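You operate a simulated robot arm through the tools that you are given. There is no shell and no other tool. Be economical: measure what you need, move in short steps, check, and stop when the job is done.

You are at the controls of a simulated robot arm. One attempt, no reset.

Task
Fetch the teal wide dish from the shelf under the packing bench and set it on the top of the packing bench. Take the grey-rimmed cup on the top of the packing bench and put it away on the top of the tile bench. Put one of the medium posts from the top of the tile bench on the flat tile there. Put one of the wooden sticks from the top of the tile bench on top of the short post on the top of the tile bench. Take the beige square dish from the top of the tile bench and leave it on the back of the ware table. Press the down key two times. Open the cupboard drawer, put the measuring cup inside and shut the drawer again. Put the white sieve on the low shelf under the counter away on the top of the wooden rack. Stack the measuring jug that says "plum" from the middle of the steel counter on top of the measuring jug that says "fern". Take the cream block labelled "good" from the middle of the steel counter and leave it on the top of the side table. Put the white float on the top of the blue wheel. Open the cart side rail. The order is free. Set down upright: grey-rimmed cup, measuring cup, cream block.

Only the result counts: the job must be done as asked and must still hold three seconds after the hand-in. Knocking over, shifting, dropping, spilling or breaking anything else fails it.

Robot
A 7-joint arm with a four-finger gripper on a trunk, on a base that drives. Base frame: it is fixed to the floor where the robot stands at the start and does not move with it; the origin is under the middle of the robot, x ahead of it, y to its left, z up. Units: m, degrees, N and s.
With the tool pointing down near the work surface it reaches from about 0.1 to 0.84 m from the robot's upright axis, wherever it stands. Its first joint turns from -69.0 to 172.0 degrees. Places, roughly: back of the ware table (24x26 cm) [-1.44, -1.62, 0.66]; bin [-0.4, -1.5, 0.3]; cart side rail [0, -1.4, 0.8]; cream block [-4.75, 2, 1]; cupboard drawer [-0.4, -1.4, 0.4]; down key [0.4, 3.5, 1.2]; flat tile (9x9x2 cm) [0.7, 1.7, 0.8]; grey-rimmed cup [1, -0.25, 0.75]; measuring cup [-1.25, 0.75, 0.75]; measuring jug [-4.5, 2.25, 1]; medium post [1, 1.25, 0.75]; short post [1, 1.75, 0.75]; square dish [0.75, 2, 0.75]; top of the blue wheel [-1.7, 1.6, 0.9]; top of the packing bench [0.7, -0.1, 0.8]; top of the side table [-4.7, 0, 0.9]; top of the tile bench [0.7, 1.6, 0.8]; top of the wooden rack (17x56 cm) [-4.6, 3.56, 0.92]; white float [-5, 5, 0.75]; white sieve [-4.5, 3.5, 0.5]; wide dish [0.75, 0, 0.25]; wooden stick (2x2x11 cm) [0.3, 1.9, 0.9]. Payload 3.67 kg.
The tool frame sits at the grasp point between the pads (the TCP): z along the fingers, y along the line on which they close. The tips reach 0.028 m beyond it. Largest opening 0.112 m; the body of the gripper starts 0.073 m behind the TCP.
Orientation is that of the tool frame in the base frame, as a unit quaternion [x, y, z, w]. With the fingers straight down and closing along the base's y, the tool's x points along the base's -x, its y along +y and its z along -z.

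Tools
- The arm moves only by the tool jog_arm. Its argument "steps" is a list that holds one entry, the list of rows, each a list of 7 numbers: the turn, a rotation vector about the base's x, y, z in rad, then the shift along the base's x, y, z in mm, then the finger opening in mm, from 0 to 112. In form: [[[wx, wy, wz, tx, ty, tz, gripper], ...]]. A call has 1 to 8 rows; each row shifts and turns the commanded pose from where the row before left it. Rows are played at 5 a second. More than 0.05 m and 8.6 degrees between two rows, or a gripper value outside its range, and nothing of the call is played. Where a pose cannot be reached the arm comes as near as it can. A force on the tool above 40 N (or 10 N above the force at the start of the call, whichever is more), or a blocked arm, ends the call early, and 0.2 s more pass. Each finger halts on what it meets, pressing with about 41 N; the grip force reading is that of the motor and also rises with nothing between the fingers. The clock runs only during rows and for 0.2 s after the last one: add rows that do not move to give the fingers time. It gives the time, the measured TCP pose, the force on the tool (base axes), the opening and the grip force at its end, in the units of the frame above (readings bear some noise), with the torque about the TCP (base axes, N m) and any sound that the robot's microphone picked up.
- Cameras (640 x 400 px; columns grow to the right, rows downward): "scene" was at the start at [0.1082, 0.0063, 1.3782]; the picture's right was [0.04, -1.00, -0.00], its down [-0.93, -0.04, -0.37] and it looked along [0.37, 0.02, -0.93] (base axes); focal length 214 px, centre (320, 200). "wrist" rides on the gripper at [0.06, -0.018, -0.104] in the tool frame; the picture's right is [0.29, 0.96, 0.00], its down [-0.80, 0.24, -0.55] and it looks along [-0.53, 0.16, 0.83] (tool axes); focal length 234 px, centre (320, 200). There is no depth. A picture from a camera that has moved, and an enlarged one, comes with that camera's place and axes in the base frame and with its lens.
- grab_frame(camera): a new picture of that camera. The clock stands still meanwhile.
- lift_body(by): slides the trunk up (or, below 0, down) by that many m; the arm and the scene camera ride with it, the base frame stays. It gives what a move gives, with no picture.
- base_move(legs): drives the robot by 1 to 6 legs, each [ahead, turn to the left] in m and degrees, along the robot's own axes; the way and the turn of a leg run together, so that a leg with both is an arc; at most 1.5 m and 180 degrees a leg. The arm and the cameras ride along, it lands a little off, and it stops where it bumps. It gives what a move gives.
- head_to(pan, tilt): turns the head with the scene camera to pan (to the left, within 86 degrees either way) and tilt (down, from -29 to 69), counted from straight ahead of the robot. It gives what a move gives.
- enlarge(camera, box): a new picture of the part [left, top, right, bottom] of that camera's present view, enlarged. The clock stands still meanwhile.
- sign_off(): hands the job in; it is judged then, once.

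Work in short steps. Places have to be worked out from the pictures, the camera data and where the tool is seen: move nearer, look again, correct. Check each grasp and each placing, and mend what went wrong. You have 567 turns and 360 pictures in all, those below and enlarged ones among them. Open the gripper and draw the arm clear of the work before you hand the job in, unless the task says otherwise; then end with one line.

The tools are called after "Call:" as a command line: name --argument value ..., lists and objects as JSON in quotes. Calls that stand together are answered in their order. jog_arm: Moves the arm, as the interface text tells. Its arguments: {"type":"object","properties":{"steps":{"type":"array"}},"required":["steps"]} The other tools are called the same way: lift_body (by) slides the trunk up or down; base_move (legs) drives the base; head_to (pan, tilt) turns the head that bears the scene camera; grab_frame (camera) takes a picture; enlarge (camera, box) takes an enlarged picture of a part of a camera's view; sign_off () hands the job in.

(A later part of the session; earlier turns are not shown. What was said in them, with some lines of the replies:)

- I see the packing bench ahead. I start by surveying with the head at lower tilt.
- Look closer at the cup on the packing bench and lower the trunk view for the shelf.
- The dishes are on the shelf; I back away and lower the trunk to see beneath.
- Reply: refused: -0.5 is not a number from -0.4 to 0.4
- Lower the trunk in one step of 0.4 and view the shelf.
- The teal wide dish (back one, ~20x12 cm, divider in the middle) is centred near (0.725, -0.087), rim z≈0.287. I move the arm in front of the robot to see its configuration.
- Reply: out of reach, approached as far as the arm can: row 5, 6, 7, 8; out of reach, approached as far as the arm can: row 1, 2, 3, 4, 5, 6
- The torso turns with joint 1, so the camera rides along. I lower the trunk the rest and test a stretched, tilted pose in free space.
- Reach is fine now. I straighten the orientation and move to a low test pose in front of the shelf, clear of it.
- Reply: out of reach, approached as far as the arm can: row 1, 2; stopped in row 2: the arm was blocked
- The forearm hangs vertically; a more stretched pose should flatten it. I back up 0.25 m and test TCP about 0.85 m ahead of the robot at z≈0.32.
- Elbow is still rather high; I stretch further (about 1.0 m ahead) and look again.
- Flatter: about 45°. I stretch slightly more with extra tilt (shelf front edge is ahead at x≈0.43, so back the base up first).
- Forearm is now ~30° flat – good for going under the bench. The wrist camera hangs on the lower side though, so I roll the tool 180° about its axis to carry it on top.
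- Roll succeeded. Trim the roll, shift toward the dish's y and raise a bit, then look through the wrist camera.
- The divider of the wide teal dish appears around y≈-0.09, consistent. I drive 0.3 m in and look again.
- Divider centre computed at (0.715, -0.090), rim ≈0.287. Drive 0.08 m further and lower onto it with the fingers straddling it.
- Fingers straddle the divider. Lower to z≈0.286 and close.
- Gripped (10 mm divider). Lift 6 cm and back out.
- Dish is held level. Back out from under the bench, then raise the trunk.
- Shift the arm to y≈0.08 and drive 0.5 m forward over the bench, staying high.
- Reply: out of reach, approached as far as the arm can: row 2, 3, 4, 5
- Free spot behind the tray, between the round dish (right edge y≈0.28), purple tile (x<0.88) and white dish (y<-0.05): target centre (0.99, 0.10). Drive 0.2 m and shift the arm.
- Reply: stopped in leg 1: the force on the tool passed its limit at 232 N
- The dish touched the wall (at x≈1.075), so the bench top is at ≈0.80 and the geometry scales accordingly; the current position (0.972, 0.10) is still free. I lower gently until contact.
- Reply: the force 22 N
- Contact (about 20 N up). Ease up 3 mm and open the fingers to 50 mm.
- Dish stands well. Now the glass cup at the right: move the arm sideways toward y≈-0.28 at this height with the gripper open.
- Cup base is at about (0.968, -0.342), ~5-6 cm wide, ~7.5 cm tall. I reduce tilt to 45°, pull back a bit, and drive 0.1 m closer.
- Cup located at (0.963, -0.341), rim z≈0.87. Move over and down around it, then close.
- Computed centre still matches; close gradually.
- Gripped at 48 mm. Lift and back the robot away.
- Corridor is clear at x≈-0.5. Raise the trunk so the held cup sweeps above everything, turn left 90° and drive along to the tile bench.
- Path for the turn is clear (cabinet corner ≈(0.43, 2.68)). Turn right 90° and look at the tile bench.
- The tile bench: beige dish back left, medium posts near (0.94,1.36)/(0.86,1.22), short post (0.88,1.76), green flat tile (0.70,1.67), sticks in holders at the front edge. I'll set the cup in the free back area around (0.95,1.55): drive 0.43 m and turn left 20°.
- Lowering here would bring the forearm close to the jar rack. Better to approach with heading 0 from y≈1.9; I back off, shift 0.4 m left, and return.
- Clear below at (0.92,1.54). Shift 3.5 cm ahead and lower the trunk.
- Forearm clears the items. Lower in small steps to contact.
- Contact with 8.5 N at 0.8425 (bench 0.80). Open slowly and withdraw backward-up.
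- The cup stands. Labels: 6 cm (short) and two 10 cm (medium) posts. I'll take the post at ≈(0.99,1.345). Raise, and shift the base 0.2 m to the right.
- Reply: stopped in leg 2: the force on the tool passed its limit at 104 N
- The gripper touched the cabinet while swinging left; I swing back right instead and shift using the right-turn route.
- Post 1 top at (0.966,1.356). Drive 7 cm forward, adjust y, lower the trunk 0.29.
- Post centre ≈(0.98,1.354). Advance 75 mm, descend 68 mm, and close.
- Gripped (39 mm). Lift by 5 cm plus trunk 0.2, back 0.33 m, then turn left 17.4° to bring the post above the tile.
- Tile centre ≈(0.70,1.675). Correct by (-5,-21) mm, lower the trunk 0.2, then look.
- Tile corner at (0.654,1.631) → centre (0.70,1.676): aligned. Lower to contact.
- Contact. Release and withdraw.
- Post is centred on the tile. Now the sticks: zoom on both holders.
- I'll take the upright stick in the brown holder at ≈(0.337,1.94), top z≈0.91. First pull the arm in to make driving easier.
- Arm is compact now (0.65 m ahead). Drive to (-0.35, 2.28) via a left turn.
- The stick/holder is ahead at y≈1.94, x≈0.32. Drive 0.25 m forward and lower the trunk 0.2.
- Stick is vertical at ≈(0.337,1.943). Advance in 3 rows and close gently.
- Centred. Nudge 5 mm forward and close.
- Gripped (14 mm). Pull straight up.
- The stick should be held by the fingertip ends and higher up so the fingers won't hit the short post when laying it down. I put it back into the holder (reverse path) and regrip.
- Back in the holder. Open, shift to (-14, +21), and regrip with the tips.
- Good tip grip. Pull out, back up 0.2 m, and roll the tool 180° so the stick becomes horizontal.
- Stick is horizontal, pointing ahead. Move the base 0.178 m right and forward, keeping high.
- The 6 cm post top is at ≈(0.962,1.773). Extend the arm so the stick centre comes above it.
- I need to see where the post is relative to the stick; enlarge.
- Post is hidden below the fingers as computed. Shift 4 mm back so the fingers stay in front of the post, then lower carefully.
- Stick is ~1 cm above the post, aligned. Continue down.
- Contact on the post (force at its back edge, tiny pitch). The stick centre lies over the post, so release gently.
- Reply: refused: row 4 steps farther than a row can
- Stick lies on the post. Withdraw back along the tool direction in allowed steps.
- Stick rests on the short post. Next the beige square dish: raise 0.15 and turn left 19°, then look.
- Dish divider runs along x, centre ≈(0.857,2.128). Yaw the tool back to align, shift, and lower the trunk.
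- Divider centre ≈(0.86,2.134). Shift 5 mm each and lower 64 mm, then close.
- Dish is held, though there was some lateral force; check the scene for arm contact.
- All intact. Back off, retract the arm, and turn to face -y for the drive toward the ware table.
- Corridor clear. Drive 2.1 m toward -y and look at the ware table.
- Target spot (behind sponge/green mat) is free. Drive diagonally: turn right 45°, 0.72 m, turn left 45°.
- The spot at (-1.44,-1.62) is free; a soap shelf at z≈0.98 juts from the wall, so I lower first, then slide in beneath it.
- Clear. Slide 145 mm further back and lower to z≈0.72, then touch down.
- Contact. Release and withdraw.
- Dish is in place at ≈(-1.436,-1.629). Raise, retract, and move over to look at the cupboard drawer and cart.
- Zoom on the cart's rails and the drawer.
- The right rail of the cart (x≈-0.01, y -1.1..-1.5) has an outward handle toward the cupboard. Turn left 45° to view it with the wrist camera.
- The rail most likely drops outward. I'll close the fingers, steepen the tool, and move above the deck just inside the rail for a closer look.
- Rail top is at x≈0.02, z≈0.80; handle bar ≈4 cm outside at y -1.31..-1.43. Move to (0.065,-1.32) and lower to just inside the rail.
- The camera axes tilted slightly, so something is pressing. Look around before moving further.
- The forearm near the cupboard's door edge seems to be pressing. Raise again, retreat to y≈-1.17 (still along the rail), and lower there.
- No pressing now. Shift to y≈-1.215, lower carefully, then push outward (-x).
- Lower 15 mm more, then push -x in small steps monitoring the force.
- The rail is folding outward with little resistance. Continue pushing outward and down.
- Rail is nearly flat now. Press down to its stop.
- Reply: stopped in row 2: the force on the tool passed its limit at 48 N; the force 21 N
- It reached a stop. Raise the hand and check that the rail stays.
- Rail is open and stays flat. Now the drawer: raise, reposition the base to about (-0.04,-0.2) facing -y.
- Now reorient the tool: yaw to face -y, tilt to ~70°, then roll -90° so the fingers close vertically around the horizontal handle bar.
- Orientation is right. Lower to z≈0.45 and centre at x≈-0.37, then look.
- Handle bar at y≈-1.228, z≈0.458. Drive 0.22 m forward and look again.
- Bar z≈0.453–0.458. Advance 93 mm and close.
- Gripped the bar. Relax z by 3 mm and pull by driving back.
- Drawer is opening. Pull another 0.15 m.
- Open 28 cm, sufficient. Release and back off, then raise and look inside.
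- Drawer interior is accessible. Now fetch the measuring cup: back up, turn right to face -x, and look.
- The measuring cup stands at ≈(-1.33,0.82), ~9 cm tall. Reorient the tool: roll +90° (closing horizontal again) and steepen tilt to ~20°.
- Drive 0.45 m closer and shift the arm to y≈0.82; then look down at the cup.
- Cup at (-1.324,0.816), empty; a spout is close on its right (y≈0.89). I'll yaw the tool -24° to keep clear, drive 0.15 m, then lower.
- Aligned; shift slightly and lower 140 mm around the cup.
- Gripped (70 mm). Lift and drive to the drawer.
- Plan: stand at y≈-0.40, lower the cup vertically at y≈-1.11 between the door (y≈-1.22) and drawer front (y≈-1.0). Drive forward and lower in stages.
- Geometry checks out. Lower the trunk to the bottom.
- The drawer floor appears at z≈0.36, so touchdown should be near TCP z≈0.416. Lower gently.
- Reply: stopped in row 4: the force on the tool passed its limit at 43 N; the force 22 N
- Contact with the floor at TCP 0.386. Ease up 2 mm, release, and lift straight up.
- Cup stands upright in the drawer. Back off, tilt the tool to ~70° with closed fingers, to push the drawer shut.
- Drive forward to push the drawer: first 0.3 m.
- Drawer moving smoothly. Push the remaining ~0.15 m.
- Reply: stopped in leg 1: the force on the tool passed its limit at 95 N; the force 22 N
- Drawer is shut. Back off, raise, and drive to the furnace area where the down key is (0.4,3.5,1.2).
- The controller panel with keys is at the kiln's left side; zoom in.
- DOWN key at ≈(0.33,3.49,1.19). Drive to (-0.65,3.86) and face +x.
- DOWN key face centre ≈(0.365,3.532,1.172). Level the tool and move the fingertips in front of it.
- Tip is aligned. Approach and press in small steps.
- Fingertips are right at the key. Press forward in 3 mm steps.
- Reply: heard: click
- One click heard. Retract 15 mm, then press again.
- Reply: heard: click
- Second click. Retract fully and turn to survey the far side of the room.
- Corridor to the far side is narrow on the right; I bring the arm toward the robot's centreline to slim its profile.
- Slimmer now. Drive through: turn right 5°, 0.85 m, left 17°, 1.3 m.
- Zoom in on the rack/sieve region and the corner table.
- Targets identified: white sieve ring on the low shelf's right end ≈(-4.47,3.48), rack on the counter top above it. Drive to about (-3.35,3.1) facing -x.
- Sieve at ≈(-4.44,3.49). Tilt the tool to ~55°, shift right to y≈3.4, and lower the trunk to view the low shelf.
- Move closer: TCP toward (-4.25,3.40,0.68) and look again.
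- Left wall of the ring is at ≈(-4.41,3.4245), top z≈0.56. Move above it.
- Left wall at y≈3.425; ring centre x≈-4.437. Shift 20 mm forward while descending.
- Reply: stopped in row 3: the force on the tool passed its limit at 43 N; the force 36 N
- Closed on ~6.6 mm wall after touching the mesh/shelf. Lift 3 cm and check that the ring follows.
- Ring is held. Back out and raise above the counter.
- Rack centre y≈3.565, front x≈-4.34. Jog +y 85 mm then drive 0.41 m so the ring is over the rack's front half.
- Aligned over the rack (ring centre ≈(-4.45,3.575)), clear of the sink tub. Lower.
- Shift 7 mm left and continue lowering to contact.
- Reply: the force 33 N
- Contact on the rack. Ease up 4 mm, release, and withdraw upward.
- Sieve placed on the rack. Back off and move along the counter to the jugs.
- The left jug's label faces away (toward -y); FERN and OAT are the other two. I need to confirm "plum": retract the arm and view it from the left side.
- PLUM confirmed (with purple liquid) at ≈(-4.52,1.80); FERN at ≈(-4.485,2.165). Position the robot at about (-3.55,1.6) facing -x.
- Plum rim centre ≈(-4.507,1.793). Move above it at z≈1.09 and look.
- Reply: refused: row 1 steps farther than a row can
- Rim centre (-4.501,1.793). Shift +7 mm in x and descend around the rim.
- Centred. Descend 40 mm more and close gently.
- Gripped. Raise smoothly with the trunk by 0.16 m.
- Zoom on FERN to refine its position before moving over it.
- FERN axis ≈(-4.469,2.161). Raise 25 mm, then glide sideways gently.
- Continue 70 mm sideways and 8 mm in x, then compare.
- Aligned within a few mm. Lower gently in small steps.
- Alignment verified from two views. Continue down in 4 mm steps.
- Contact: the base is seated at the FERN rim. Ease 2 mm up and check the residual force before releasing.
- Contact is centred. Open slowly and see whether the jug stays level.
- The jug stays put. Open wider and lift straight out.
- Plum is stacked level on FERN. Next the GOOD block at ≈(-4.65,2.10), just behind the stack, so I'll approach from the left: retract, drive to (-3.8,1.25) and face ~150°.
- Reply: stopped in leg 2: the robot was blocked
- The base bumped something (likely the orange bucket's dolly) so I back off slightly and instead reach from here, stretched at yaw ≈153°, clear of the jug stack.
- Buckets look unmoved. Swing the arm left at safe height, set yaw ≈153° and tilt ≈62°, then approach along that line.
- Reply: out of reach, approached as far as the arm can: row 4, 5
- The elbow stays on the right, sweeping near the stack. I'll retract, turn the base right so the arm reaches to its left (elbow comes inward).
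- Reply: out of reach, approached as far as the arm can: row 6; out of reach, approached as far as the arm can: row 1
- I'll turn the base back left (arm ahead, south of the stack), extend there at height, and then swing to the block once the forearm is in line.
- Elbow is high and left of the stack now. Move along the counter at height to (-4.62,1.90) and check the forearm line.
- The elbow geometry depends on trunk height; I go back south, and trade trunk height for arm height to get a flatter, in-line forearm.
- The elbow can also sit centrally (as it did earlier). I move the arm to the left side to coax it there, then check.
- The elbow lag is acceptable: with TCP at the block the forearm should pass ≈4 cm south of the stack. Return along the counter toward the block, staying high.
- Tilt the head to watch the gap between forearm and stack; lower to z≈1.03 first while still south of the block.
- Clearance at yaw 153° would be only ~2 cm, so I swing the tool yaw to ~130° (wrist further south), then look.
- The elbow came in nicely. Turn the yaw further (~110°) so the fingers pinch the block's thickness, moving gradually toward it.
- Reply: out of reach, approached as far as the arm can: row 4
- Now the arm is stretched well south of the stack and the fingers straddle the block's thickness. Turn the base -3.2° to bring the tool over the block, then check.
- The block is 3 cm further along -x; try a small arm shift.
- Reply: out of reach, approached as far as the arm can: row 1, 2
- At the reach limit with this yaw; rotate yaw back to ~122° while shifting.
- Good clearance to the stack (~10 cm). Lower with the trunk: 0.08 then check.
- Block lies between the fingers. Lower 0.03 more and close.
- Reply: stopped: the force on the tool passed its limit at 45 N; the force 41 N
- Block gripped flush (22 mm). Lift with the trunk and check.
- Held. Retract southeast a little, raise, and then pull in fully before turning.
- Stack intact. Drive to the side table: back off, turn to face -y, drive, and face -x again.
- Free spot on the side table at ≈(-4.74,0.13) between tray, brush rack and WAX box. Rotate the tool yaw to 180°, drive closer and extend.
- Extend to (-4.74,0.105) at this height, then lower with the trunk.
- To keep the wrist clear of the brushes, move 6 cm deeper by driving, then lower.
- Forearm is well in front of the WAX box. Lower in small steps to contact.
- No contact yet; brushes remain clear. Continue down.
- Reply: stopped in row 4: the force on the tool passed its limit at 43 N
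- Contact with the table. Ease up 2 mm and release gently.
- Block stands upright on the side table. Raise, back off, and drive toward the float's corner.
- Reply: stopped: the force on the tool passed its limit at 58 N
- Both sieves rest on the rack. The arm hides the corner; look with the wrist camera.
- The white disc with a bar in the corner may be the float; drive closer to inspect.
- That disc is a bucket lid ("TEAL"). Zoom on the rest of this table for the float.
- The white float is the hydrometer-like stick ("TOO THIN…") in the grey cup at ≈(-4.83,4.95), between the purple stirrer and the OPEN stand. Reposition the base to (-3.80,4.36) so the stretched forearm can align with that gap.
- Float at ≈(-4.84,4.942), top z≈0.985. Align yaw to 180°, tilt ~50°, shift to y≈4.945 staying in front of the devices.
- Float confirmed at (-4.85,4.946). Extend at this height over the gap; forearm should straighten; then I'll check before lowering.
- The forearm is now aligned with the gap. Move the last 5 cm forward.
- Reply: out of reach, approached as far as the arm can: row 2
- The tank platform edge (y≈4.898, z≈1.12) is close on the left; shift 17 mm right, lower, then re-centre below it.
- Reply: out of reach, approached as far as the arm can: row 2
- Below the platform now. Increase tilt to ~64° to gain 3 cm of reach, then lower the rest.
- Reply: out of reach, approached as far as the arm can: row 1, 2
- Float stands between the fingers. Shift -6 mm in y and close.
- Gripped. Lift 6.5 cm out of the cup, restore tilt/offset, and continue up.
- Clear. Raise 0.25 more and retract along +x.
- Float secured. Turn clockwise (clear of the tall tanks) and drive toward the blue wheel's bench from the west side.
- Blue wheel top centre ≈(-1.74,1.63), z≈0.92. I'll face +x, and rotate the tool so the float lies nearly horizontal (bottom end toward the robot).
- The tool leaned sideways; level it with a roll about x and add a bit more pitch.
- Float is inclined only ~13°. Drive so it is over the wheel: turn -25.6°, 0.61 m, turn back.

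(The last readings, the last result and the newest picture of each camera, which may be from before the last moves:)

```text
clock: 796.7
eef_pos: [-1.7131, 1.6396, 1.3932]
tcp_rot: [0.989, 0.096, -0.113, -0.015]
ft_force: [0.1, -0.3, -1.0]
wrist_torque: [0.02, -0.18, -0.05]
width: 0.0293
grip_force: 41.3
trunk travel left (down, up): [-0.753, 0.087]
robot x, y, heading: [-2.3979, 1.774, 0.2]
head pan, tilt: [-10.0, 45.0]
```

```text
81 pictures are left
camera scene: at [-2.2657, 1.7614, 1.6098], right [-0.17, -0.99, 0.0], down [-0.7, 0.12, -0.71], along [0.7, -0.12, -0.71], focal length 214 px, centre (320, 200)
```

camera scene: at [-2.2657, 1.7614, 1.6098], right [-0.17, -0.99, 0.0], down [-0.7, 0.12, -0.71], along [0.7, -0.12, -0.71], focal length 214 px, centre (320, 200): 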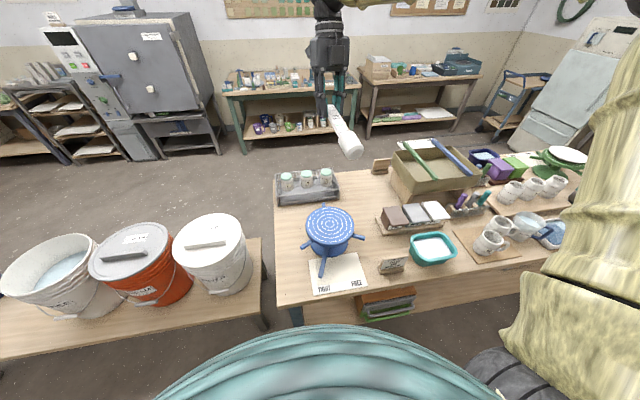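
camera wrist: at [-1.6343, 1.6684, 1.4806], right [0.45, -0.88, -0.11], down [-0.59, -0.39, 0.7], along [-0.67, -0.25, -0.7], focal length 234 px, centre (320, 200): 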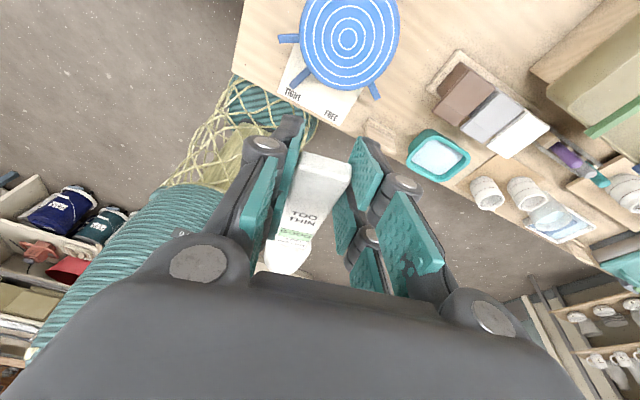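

Float's centre is ~6 cm behind the TCP (length ≈18 cm). Shift the TCP to (-1.662,1.635), pitch a bit more, and lower.

Call:
jog_arm --steps '[[[0, 0.1, 0, 26, -3, 0, 10], [0, 0, 0, 26, -2, 0, 10]]]'

Call:
lift_body --by -0.36

Call:
grab_frame --camera "scene"

Call:
enlarge --camera "scene" --box '[260, 60, 420, 160]'

```text
clock: 797.3
eef_pos: [-1.66, 1.6321, 1.3931]
tcp_rot: [0.982, 0.095, -0.162, -0.02]
ft_force: [-0.3, -0.7, -0.5]
wrist_torque: [0.05, -0.25, 0.0]
width: 0.0293
grip_force: 41.3
trunk travel left (down, up): [-0.753, 0.087]
robot x, y, heading: [-2.4002, 1.7727, 0.2]
head pan, tilt: [-10.0, 45.0]
```

```text
clock: 800.8
eef_pos: [-1.6607, 1.6332, 1.0317]
tcp_rot: [0.982, 0.094, -0.162, -0.02]
ft_force: [-0.2, -1.0, -1.7]
wrist_torque: [0.02, -0.2, 0.04]
width: 0.0297
grip_force: 40.6
trunk travel left (down, up): [-0.393, 0.447]
robot x, y, heading: [-2.3986, 1.7746, 0.5]
head pan, tilt: [-10.0, 45.0]
```

```text
80 pictures are left
camera scene: at [-2.2658, 1.7617, 1.2497], right [-0.17, -0.99, 0.0], down [-0.7, 0.12, -0.71], along [0.7, -0.12, -0.71], focal length 214 px, centre (320, 200)
```

scene: 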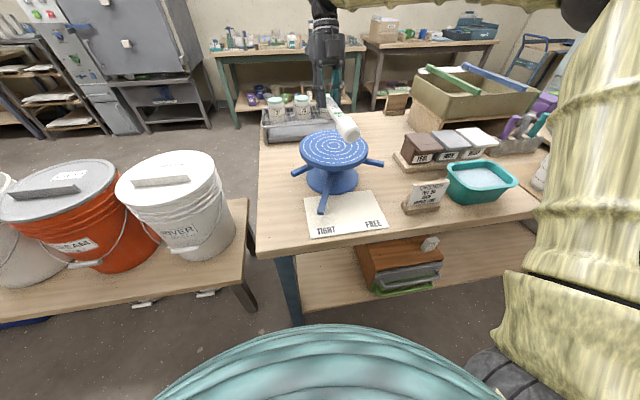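

```text
4.00 times, centred on (340, 110) of scene
camera zoom: at [-2.2658, 1.7617, 1.2497], right [-0.17, -0.99, 0.0], down [-0.7, 0.12, -0.71], along [0.7, -0.12, -0.71], focal length 858 px, centre (240, 560)
```

zoom: 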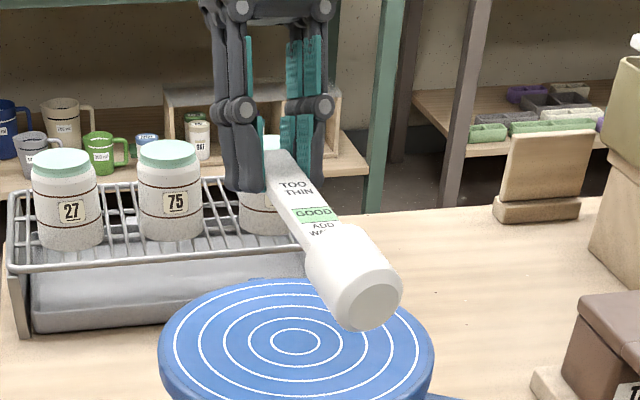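

The bulb is larger and the float longer (~20 cm). Shift +25 mm in x so its mass centre is over the wheel, then lower to contact.

Call:
jog_arm --steps '[[[0, 0, 0, 13, 3, -10, 10], [0, 0, 0, 12, 3, -15, 10], [0, 0, 0, 0, 0, -15, 10], [0, 0, 0, 0, 0, -10, 10]]]'

Call:
enlarge --camera "scene" --box '[260, 80, 420, 180]'

```text
clock: 801.8
eef_pos: [-1.6358, 1.6387, 0.9816]
tcp_rot: [0.982, 0.094, -0.164, -0.021]
ft_force: [-0.3, -0.6, -0.7]
wrist_torque: [0.06, -0.2, -0.04]
width: 0.0294
grip_force: 41.0
trunk travel left (down, up): [-0.393, 0.447]
robot x, y, heading: [-2.3968, 1.774, 0.3]
head pan, tilt: [-10.0, 45.0]
```

```text
4.00 times, centred on (340, 130) of scene
camera zoom: at [-2.2656, 1.7616, 1.2497], right [-0.17, -0.99, 0.0], down [-0.7, 0.12, -0.71], along [0.7, -0.12, -0.71], focal length 858 px, centre (240, 480)
```

zoom: 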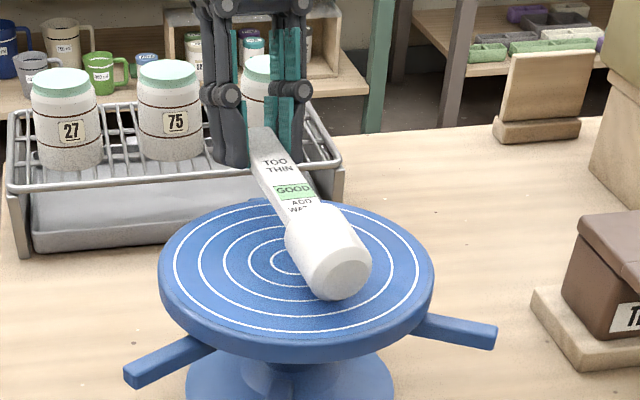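

Good alignment over the wheel. Lower in 3 mm steps to contact.

Call:
jog_arm --steps '[[[0, 0, 0, 0, 0, -4, 10], [0, 0, 0, 0, 0, -4, 10], [0, 0, 0, 0, 0, -3, 10], [0, 0, 0, 0, 0, -3, 10]]]'

Call:
enlarge --camera "scene" --box '[260, 80, 420, 180]'

```text
clock: 802.8
eef_pos: [-1.6349, 1.6403, 0.9687]
tcp_rot: [0.982, 0.094, -0.162, -0.021]
ft_force: [3.3, 2.2, 8.7]
wrist_torque: [-0.16, 1.35, -0.11]
width: 0.0295
grip_force: 41.4
trunk travel left (down, up): [-0.393, 0.447]
robot x, y, heading: [-2.3988, 1.7687, 0.5]
head pan, tilt: [-10.0, 45.0]
```

```text
4.00 times, centred on (340, 130) of scene
camera zoom: at [-2.266, 1.7619, 1.2498], right [-0.17, -0.99, 0.0], down [-0.7, 0.12, -0.71], along [0.7, -0.12, -0.71], focal length 858 px, centre (240, 480)
```

zoom: 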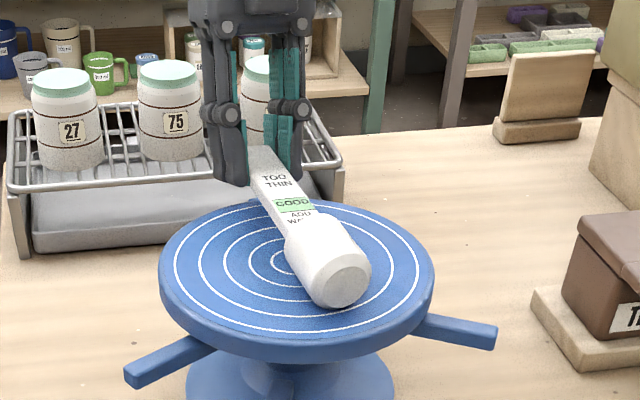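

Bulb rests on the disc. Rotate slightly to bring the head down as well, then release.

Call:
jog_arm --steps '[[[0, 0.025, 0, 0, 0, -4, 10], [0, 0.025, 0, 0, 0, -4, 10], [0, 0, 0, 0, 0, 0, 10]]]'

Call:
jog_arm --steps '[[[0, 0, 0, 0, 0, 0, 31], [0, 0, 0, 0, 0, 0, 34], [0, 0, 0, 0, 0, 0, 40], [0, 0, 0, 0, 0, 0, 50], [0, 0, 0, 0, 0, 0, 50]]]'

Call:
enlarge --camera "scene" --box '[260, 80, 420, 180]'

```text
clock: 803.6
eef_pos: [-1.6374, 1.6389, 0.9594]
tcp_rot: [0.978, 0.093, -0.188, -0.023]
ft_force: [0.8, 1.1, 2.6]
wrist_torque: [-0.06, 0.55, -0.07]
width: 0.0294
grip_force: 41.1
trunk travel left (down, up): [-0.393, 0.447]
robot x, y, heading: [-2.4016, 1.7726, 0.3]
head pan, tilt: [-10.0, 45.0]
```

```text
clock: 804.8
eef_pos: [-1.6373, 1.6381, 0.9611]
tcp_rot: [0.978, 0.094, -0.186, -0.023]
ft_force: [0.0, -0.6, 0.8]
wrist_torque: [-0.02, 0.01, -0.01]
width: 0.0498
grip_force: 0.0
trunk travel left (down, up): [-0.393, 0.447]
robot x, y, heading: [-2.395, 1.7737, 0.2]
head pan, tilt: [-10.0, 45.0]
```

```text
4.00 times, centred on (340, 130) of scene
camera zoom: at [-2.2658, 1.7617, 1.2497], right [-0.17, -0.99, 0.0], down [-0.7, 0.12, -0.71], along [0.7, -0.12, -0.71], focal length 858 px, centre (240, 480)
```

zoom: 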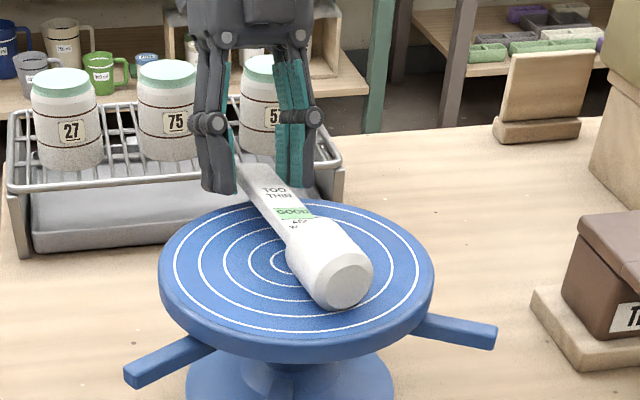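

Float lies on the wheel. Lift the hand straight up and check.

Call:
jog_arm --steps '[[[0, 0, 0, 0, 0, 10, 56], [0, 0, 0, 0, 0, 20, 60], [0, 0, 0, 0, 0, 40, 60], [0, 0, 0, 0, 0, 45, 60]]]'

Call:
lift_body --by 0.3

Call:
base_move --legs '[[-0.4, 0]]'

Call:
head_to --pan -5 --tilt 35

Call:
enlarge --camera "scene" --box '[260, 140, 420, 240]'

```text
clock: 805.8
eef_pos: [-1.6356, 1.639, 1.0744]
tcp_rot: [0.978, 0.094, -0.187, -0.022]
ft_force: [-0.2, -0.1, 0.7]
wrist_torque: [-0.01, -0.04, -0.02]
width: 0.0603
grip_force: 0.1
trunk travel left (down, up): [-0.393, 0.447]
robot x, y, heading: [-2.397, 1.7717, 0.2]
head pan, tilt: [-10.0, 45.0]
```

```text
clock: 808.8
eef_pos: [-1.6351, 1.6393, 1.3749]
tcp_rot: [0.977, 0.094, -0.188, -0.022]
ft_force: [-0.2, 0.0, -0.6]
wrist_torque: [-0.02, 0.03, -0.01]
width: 0.0602
grip_force: 0.0
trunk travel left (down, up): [-0.693, 0.147]
robot x, y, heading: [-2.4029, 1.7756, 0.2]
head pan, tilt: [-10.0, 45.0]
```

```text
clock: 811.3
eef_pos: [-2.0377, 1.6402, 1.3757]
tcp_rot: [0.977, 0.097, -0.187, -0.022]
ft_force: [0.4, 0.3, -0.3]
wrist_torque: [0.04, -0.06, 0.0]
width: 0.0599
grip_force: 0.0
trunk travel left (down, up): [-0.693, 0.147]
robot x, y, heading: [-2.8065, 1.7744, 0.4]
head pan, tilt: [-10.0, 45.0]
```

```text
clock: 812.0
eef_pos: [-2.038, 1.6407, 1.3745]
tcp_rot: [0.977, 0.097, -0.188, -0.022]
ft_force: [0.4, -0.4, 0.4]
wrist_torque: [0.0, -0.04, -0.01]
width: 0.0599
grip_force: 0.0
trunk travel left (down, up): [-0.693, 0.147]
robot x, y, heading: [-2.8025, 1.7687, 0.3]
head pan, tilt: [-5.0, 35.0]
```

```text
4.00 times, centred on (340, 190) of scene
camera zoom: at [-2.6608, 1.7658, 1.5644], right [-0.08, -1.0, 0.0], down [-0.57, 0.04, -0.82], along [0.82, -0.06, -0.57], focal length 858 px, centre (240, 240)
```

zoom: 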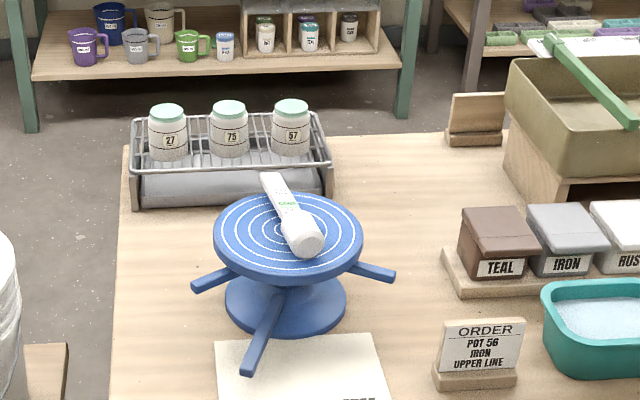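

Float rests on the blue wheel. Before handing in, verify the side table and the counter from here.

Call:
base_move --legs '[[0, -160]]'

Call:
head_to --pan 20 --tilt 15

Call:
enlarge --camera "scene" --box '[180, 90, 420, 240]'

Call:
head_to --pan -35 --tilt 20

Call:
grab_frame --camera "scene"

```text
clock: 819.0
eef_pos: [-3.5638, 1.6467, 1.3752]
tcp_rot: [-0.255, 0.948, 0.009, 0.189]
ft_force: [-1.0, 0.2, 0.6]
wrist_torque: [0.03, -0.03, 0.02]
width: 0.0602
grip_force: 0.0
trunk travel left (down, up): [-0.693, 0.147]
robot x, y, heading: [-2.801, 1.7696, -160.2]
head pan, tilt: [-5.0, 35.0]
```

```text
clock: 819.9
eef_pos: [-3.5644, 1.6464, 1.3748]
tcp_rot: [-0.256, 0.948, 0.009, 0.188]
ft_force: [0.0, 0.0, 0.2]
wrist_torque: [0.0, -0.02, 0.03]
width: 0.06
grip_force: 0.1
trunk travel left (down, up): [-0.693, 0.147]
robot x, y, heading: [-2.7993, 1.7725, -160.4]
head pan, tilt: [20.0, 15.0]
```

```text
2.67 times, centred on (300, 165) of scene
camera zoom: at [-2.9189, 1.697, 1.5965], right [-0.64, 0.77, 0.0], down [0.2, 0.16, -0.97], along [-0.75, -0.61, -0.26], focal length 572 px, centre (373, 293)
```

zoom: 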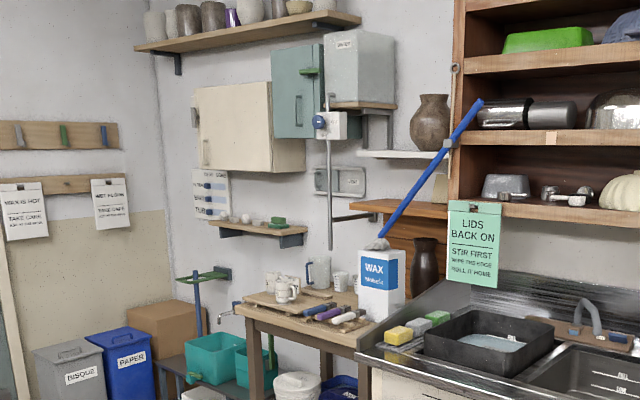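

```text
clock: 821.1
eef_pos: [-3.5636, 1.6455, 1.3755]
tcp_rot: [-0.256, 0.948, 0.008, 0.188]
ft_force: [-0.4, 0.0, 0.2]
wrist_torque: [-0.01, 0.01, 0.01]
width: 0.0599
grip_force: 0.0
trunk travel left (down, up): [-0.693, 0.147]
robot x, y, heading: [-2.8007, 1.767, -160.6]
head pan, tilt: [-35.0, 20.0]
```

```text
73 pictures are left
camera scene: at [-2.9365, 1.7811, 1.5884], right [0.27, 0.96, 0.0], down [0.33, -0.09, -0.94], along [-0.91, 0.25, -0.34], focal length 214 px, centre (320, 200)
```

scene: 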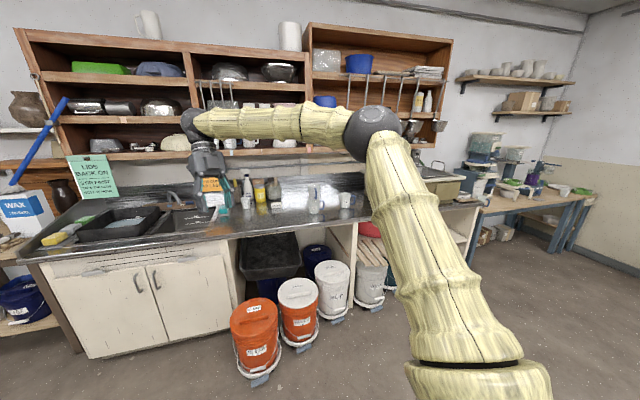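

Call:
enlarge --camera "scene" --box '[270, 165, 390, 240]'

Call:
head_to --pan 20 --tilt 15

Call:
enlarge --camera "scene" --box '[262, 178, 342, 228]'

```text
5.33 times, centred on (330, 202) of scene
camera zoom: at [-2.9365, 1.7811, 1.5884], right [0.27, 0.96, 0.0], down [0.33, -0.09, -0.94], along [-0.91, 0.25, -0.34], focal length 1144 px, centre (267, 187)
```

zoom: 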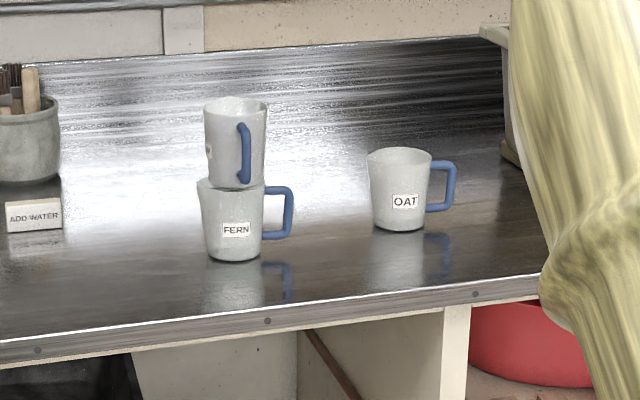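

```text
clock: 822.4
eef_pos: [-3.564, 1.6463, 1.3746]
tcp_rot: [-0.256, 0.948, 0.009, 0.188]
ft_force: [0.7, 1.1, -0.7]
wrist_torque: [0.02, -0.04, 0.0]
width: 0.0598
grip_force: 0.1
trunk travel left (down, up): [-0.693, 0.147]
robot x, y, heading: [-2.7992, 1.7733, -160.7]
head pan, tilt: [20.0, 15.0]
```

```text
8.00 times, centred on (302, 203) of scene
camera zoom: at [-2.9189, 1.6969, 1.5965], right [-0.64, 0.77, 0.0], down [0.2, 0.16, -0.97], along [-0.75, -0.61, -0.26], focal length 1716 px, centre (464, 176)
```

zoom: 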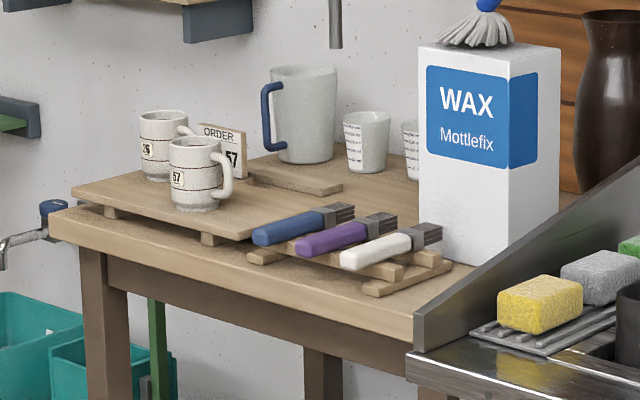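

Every item I could see from here is in place: the jug stack is level and the side table is undisturbed. The gripper is open and the arm is clear, so I'm handing in.

Call:
sign_off

```text
The job is handed in.
```

All twelve tasks are done and handed in, though I didn't look inside the shut drawer again to check that the measuring cup is still upright, and the base bumped a floor obstacle (most likely a bucket) by the counter without visibly moving it.
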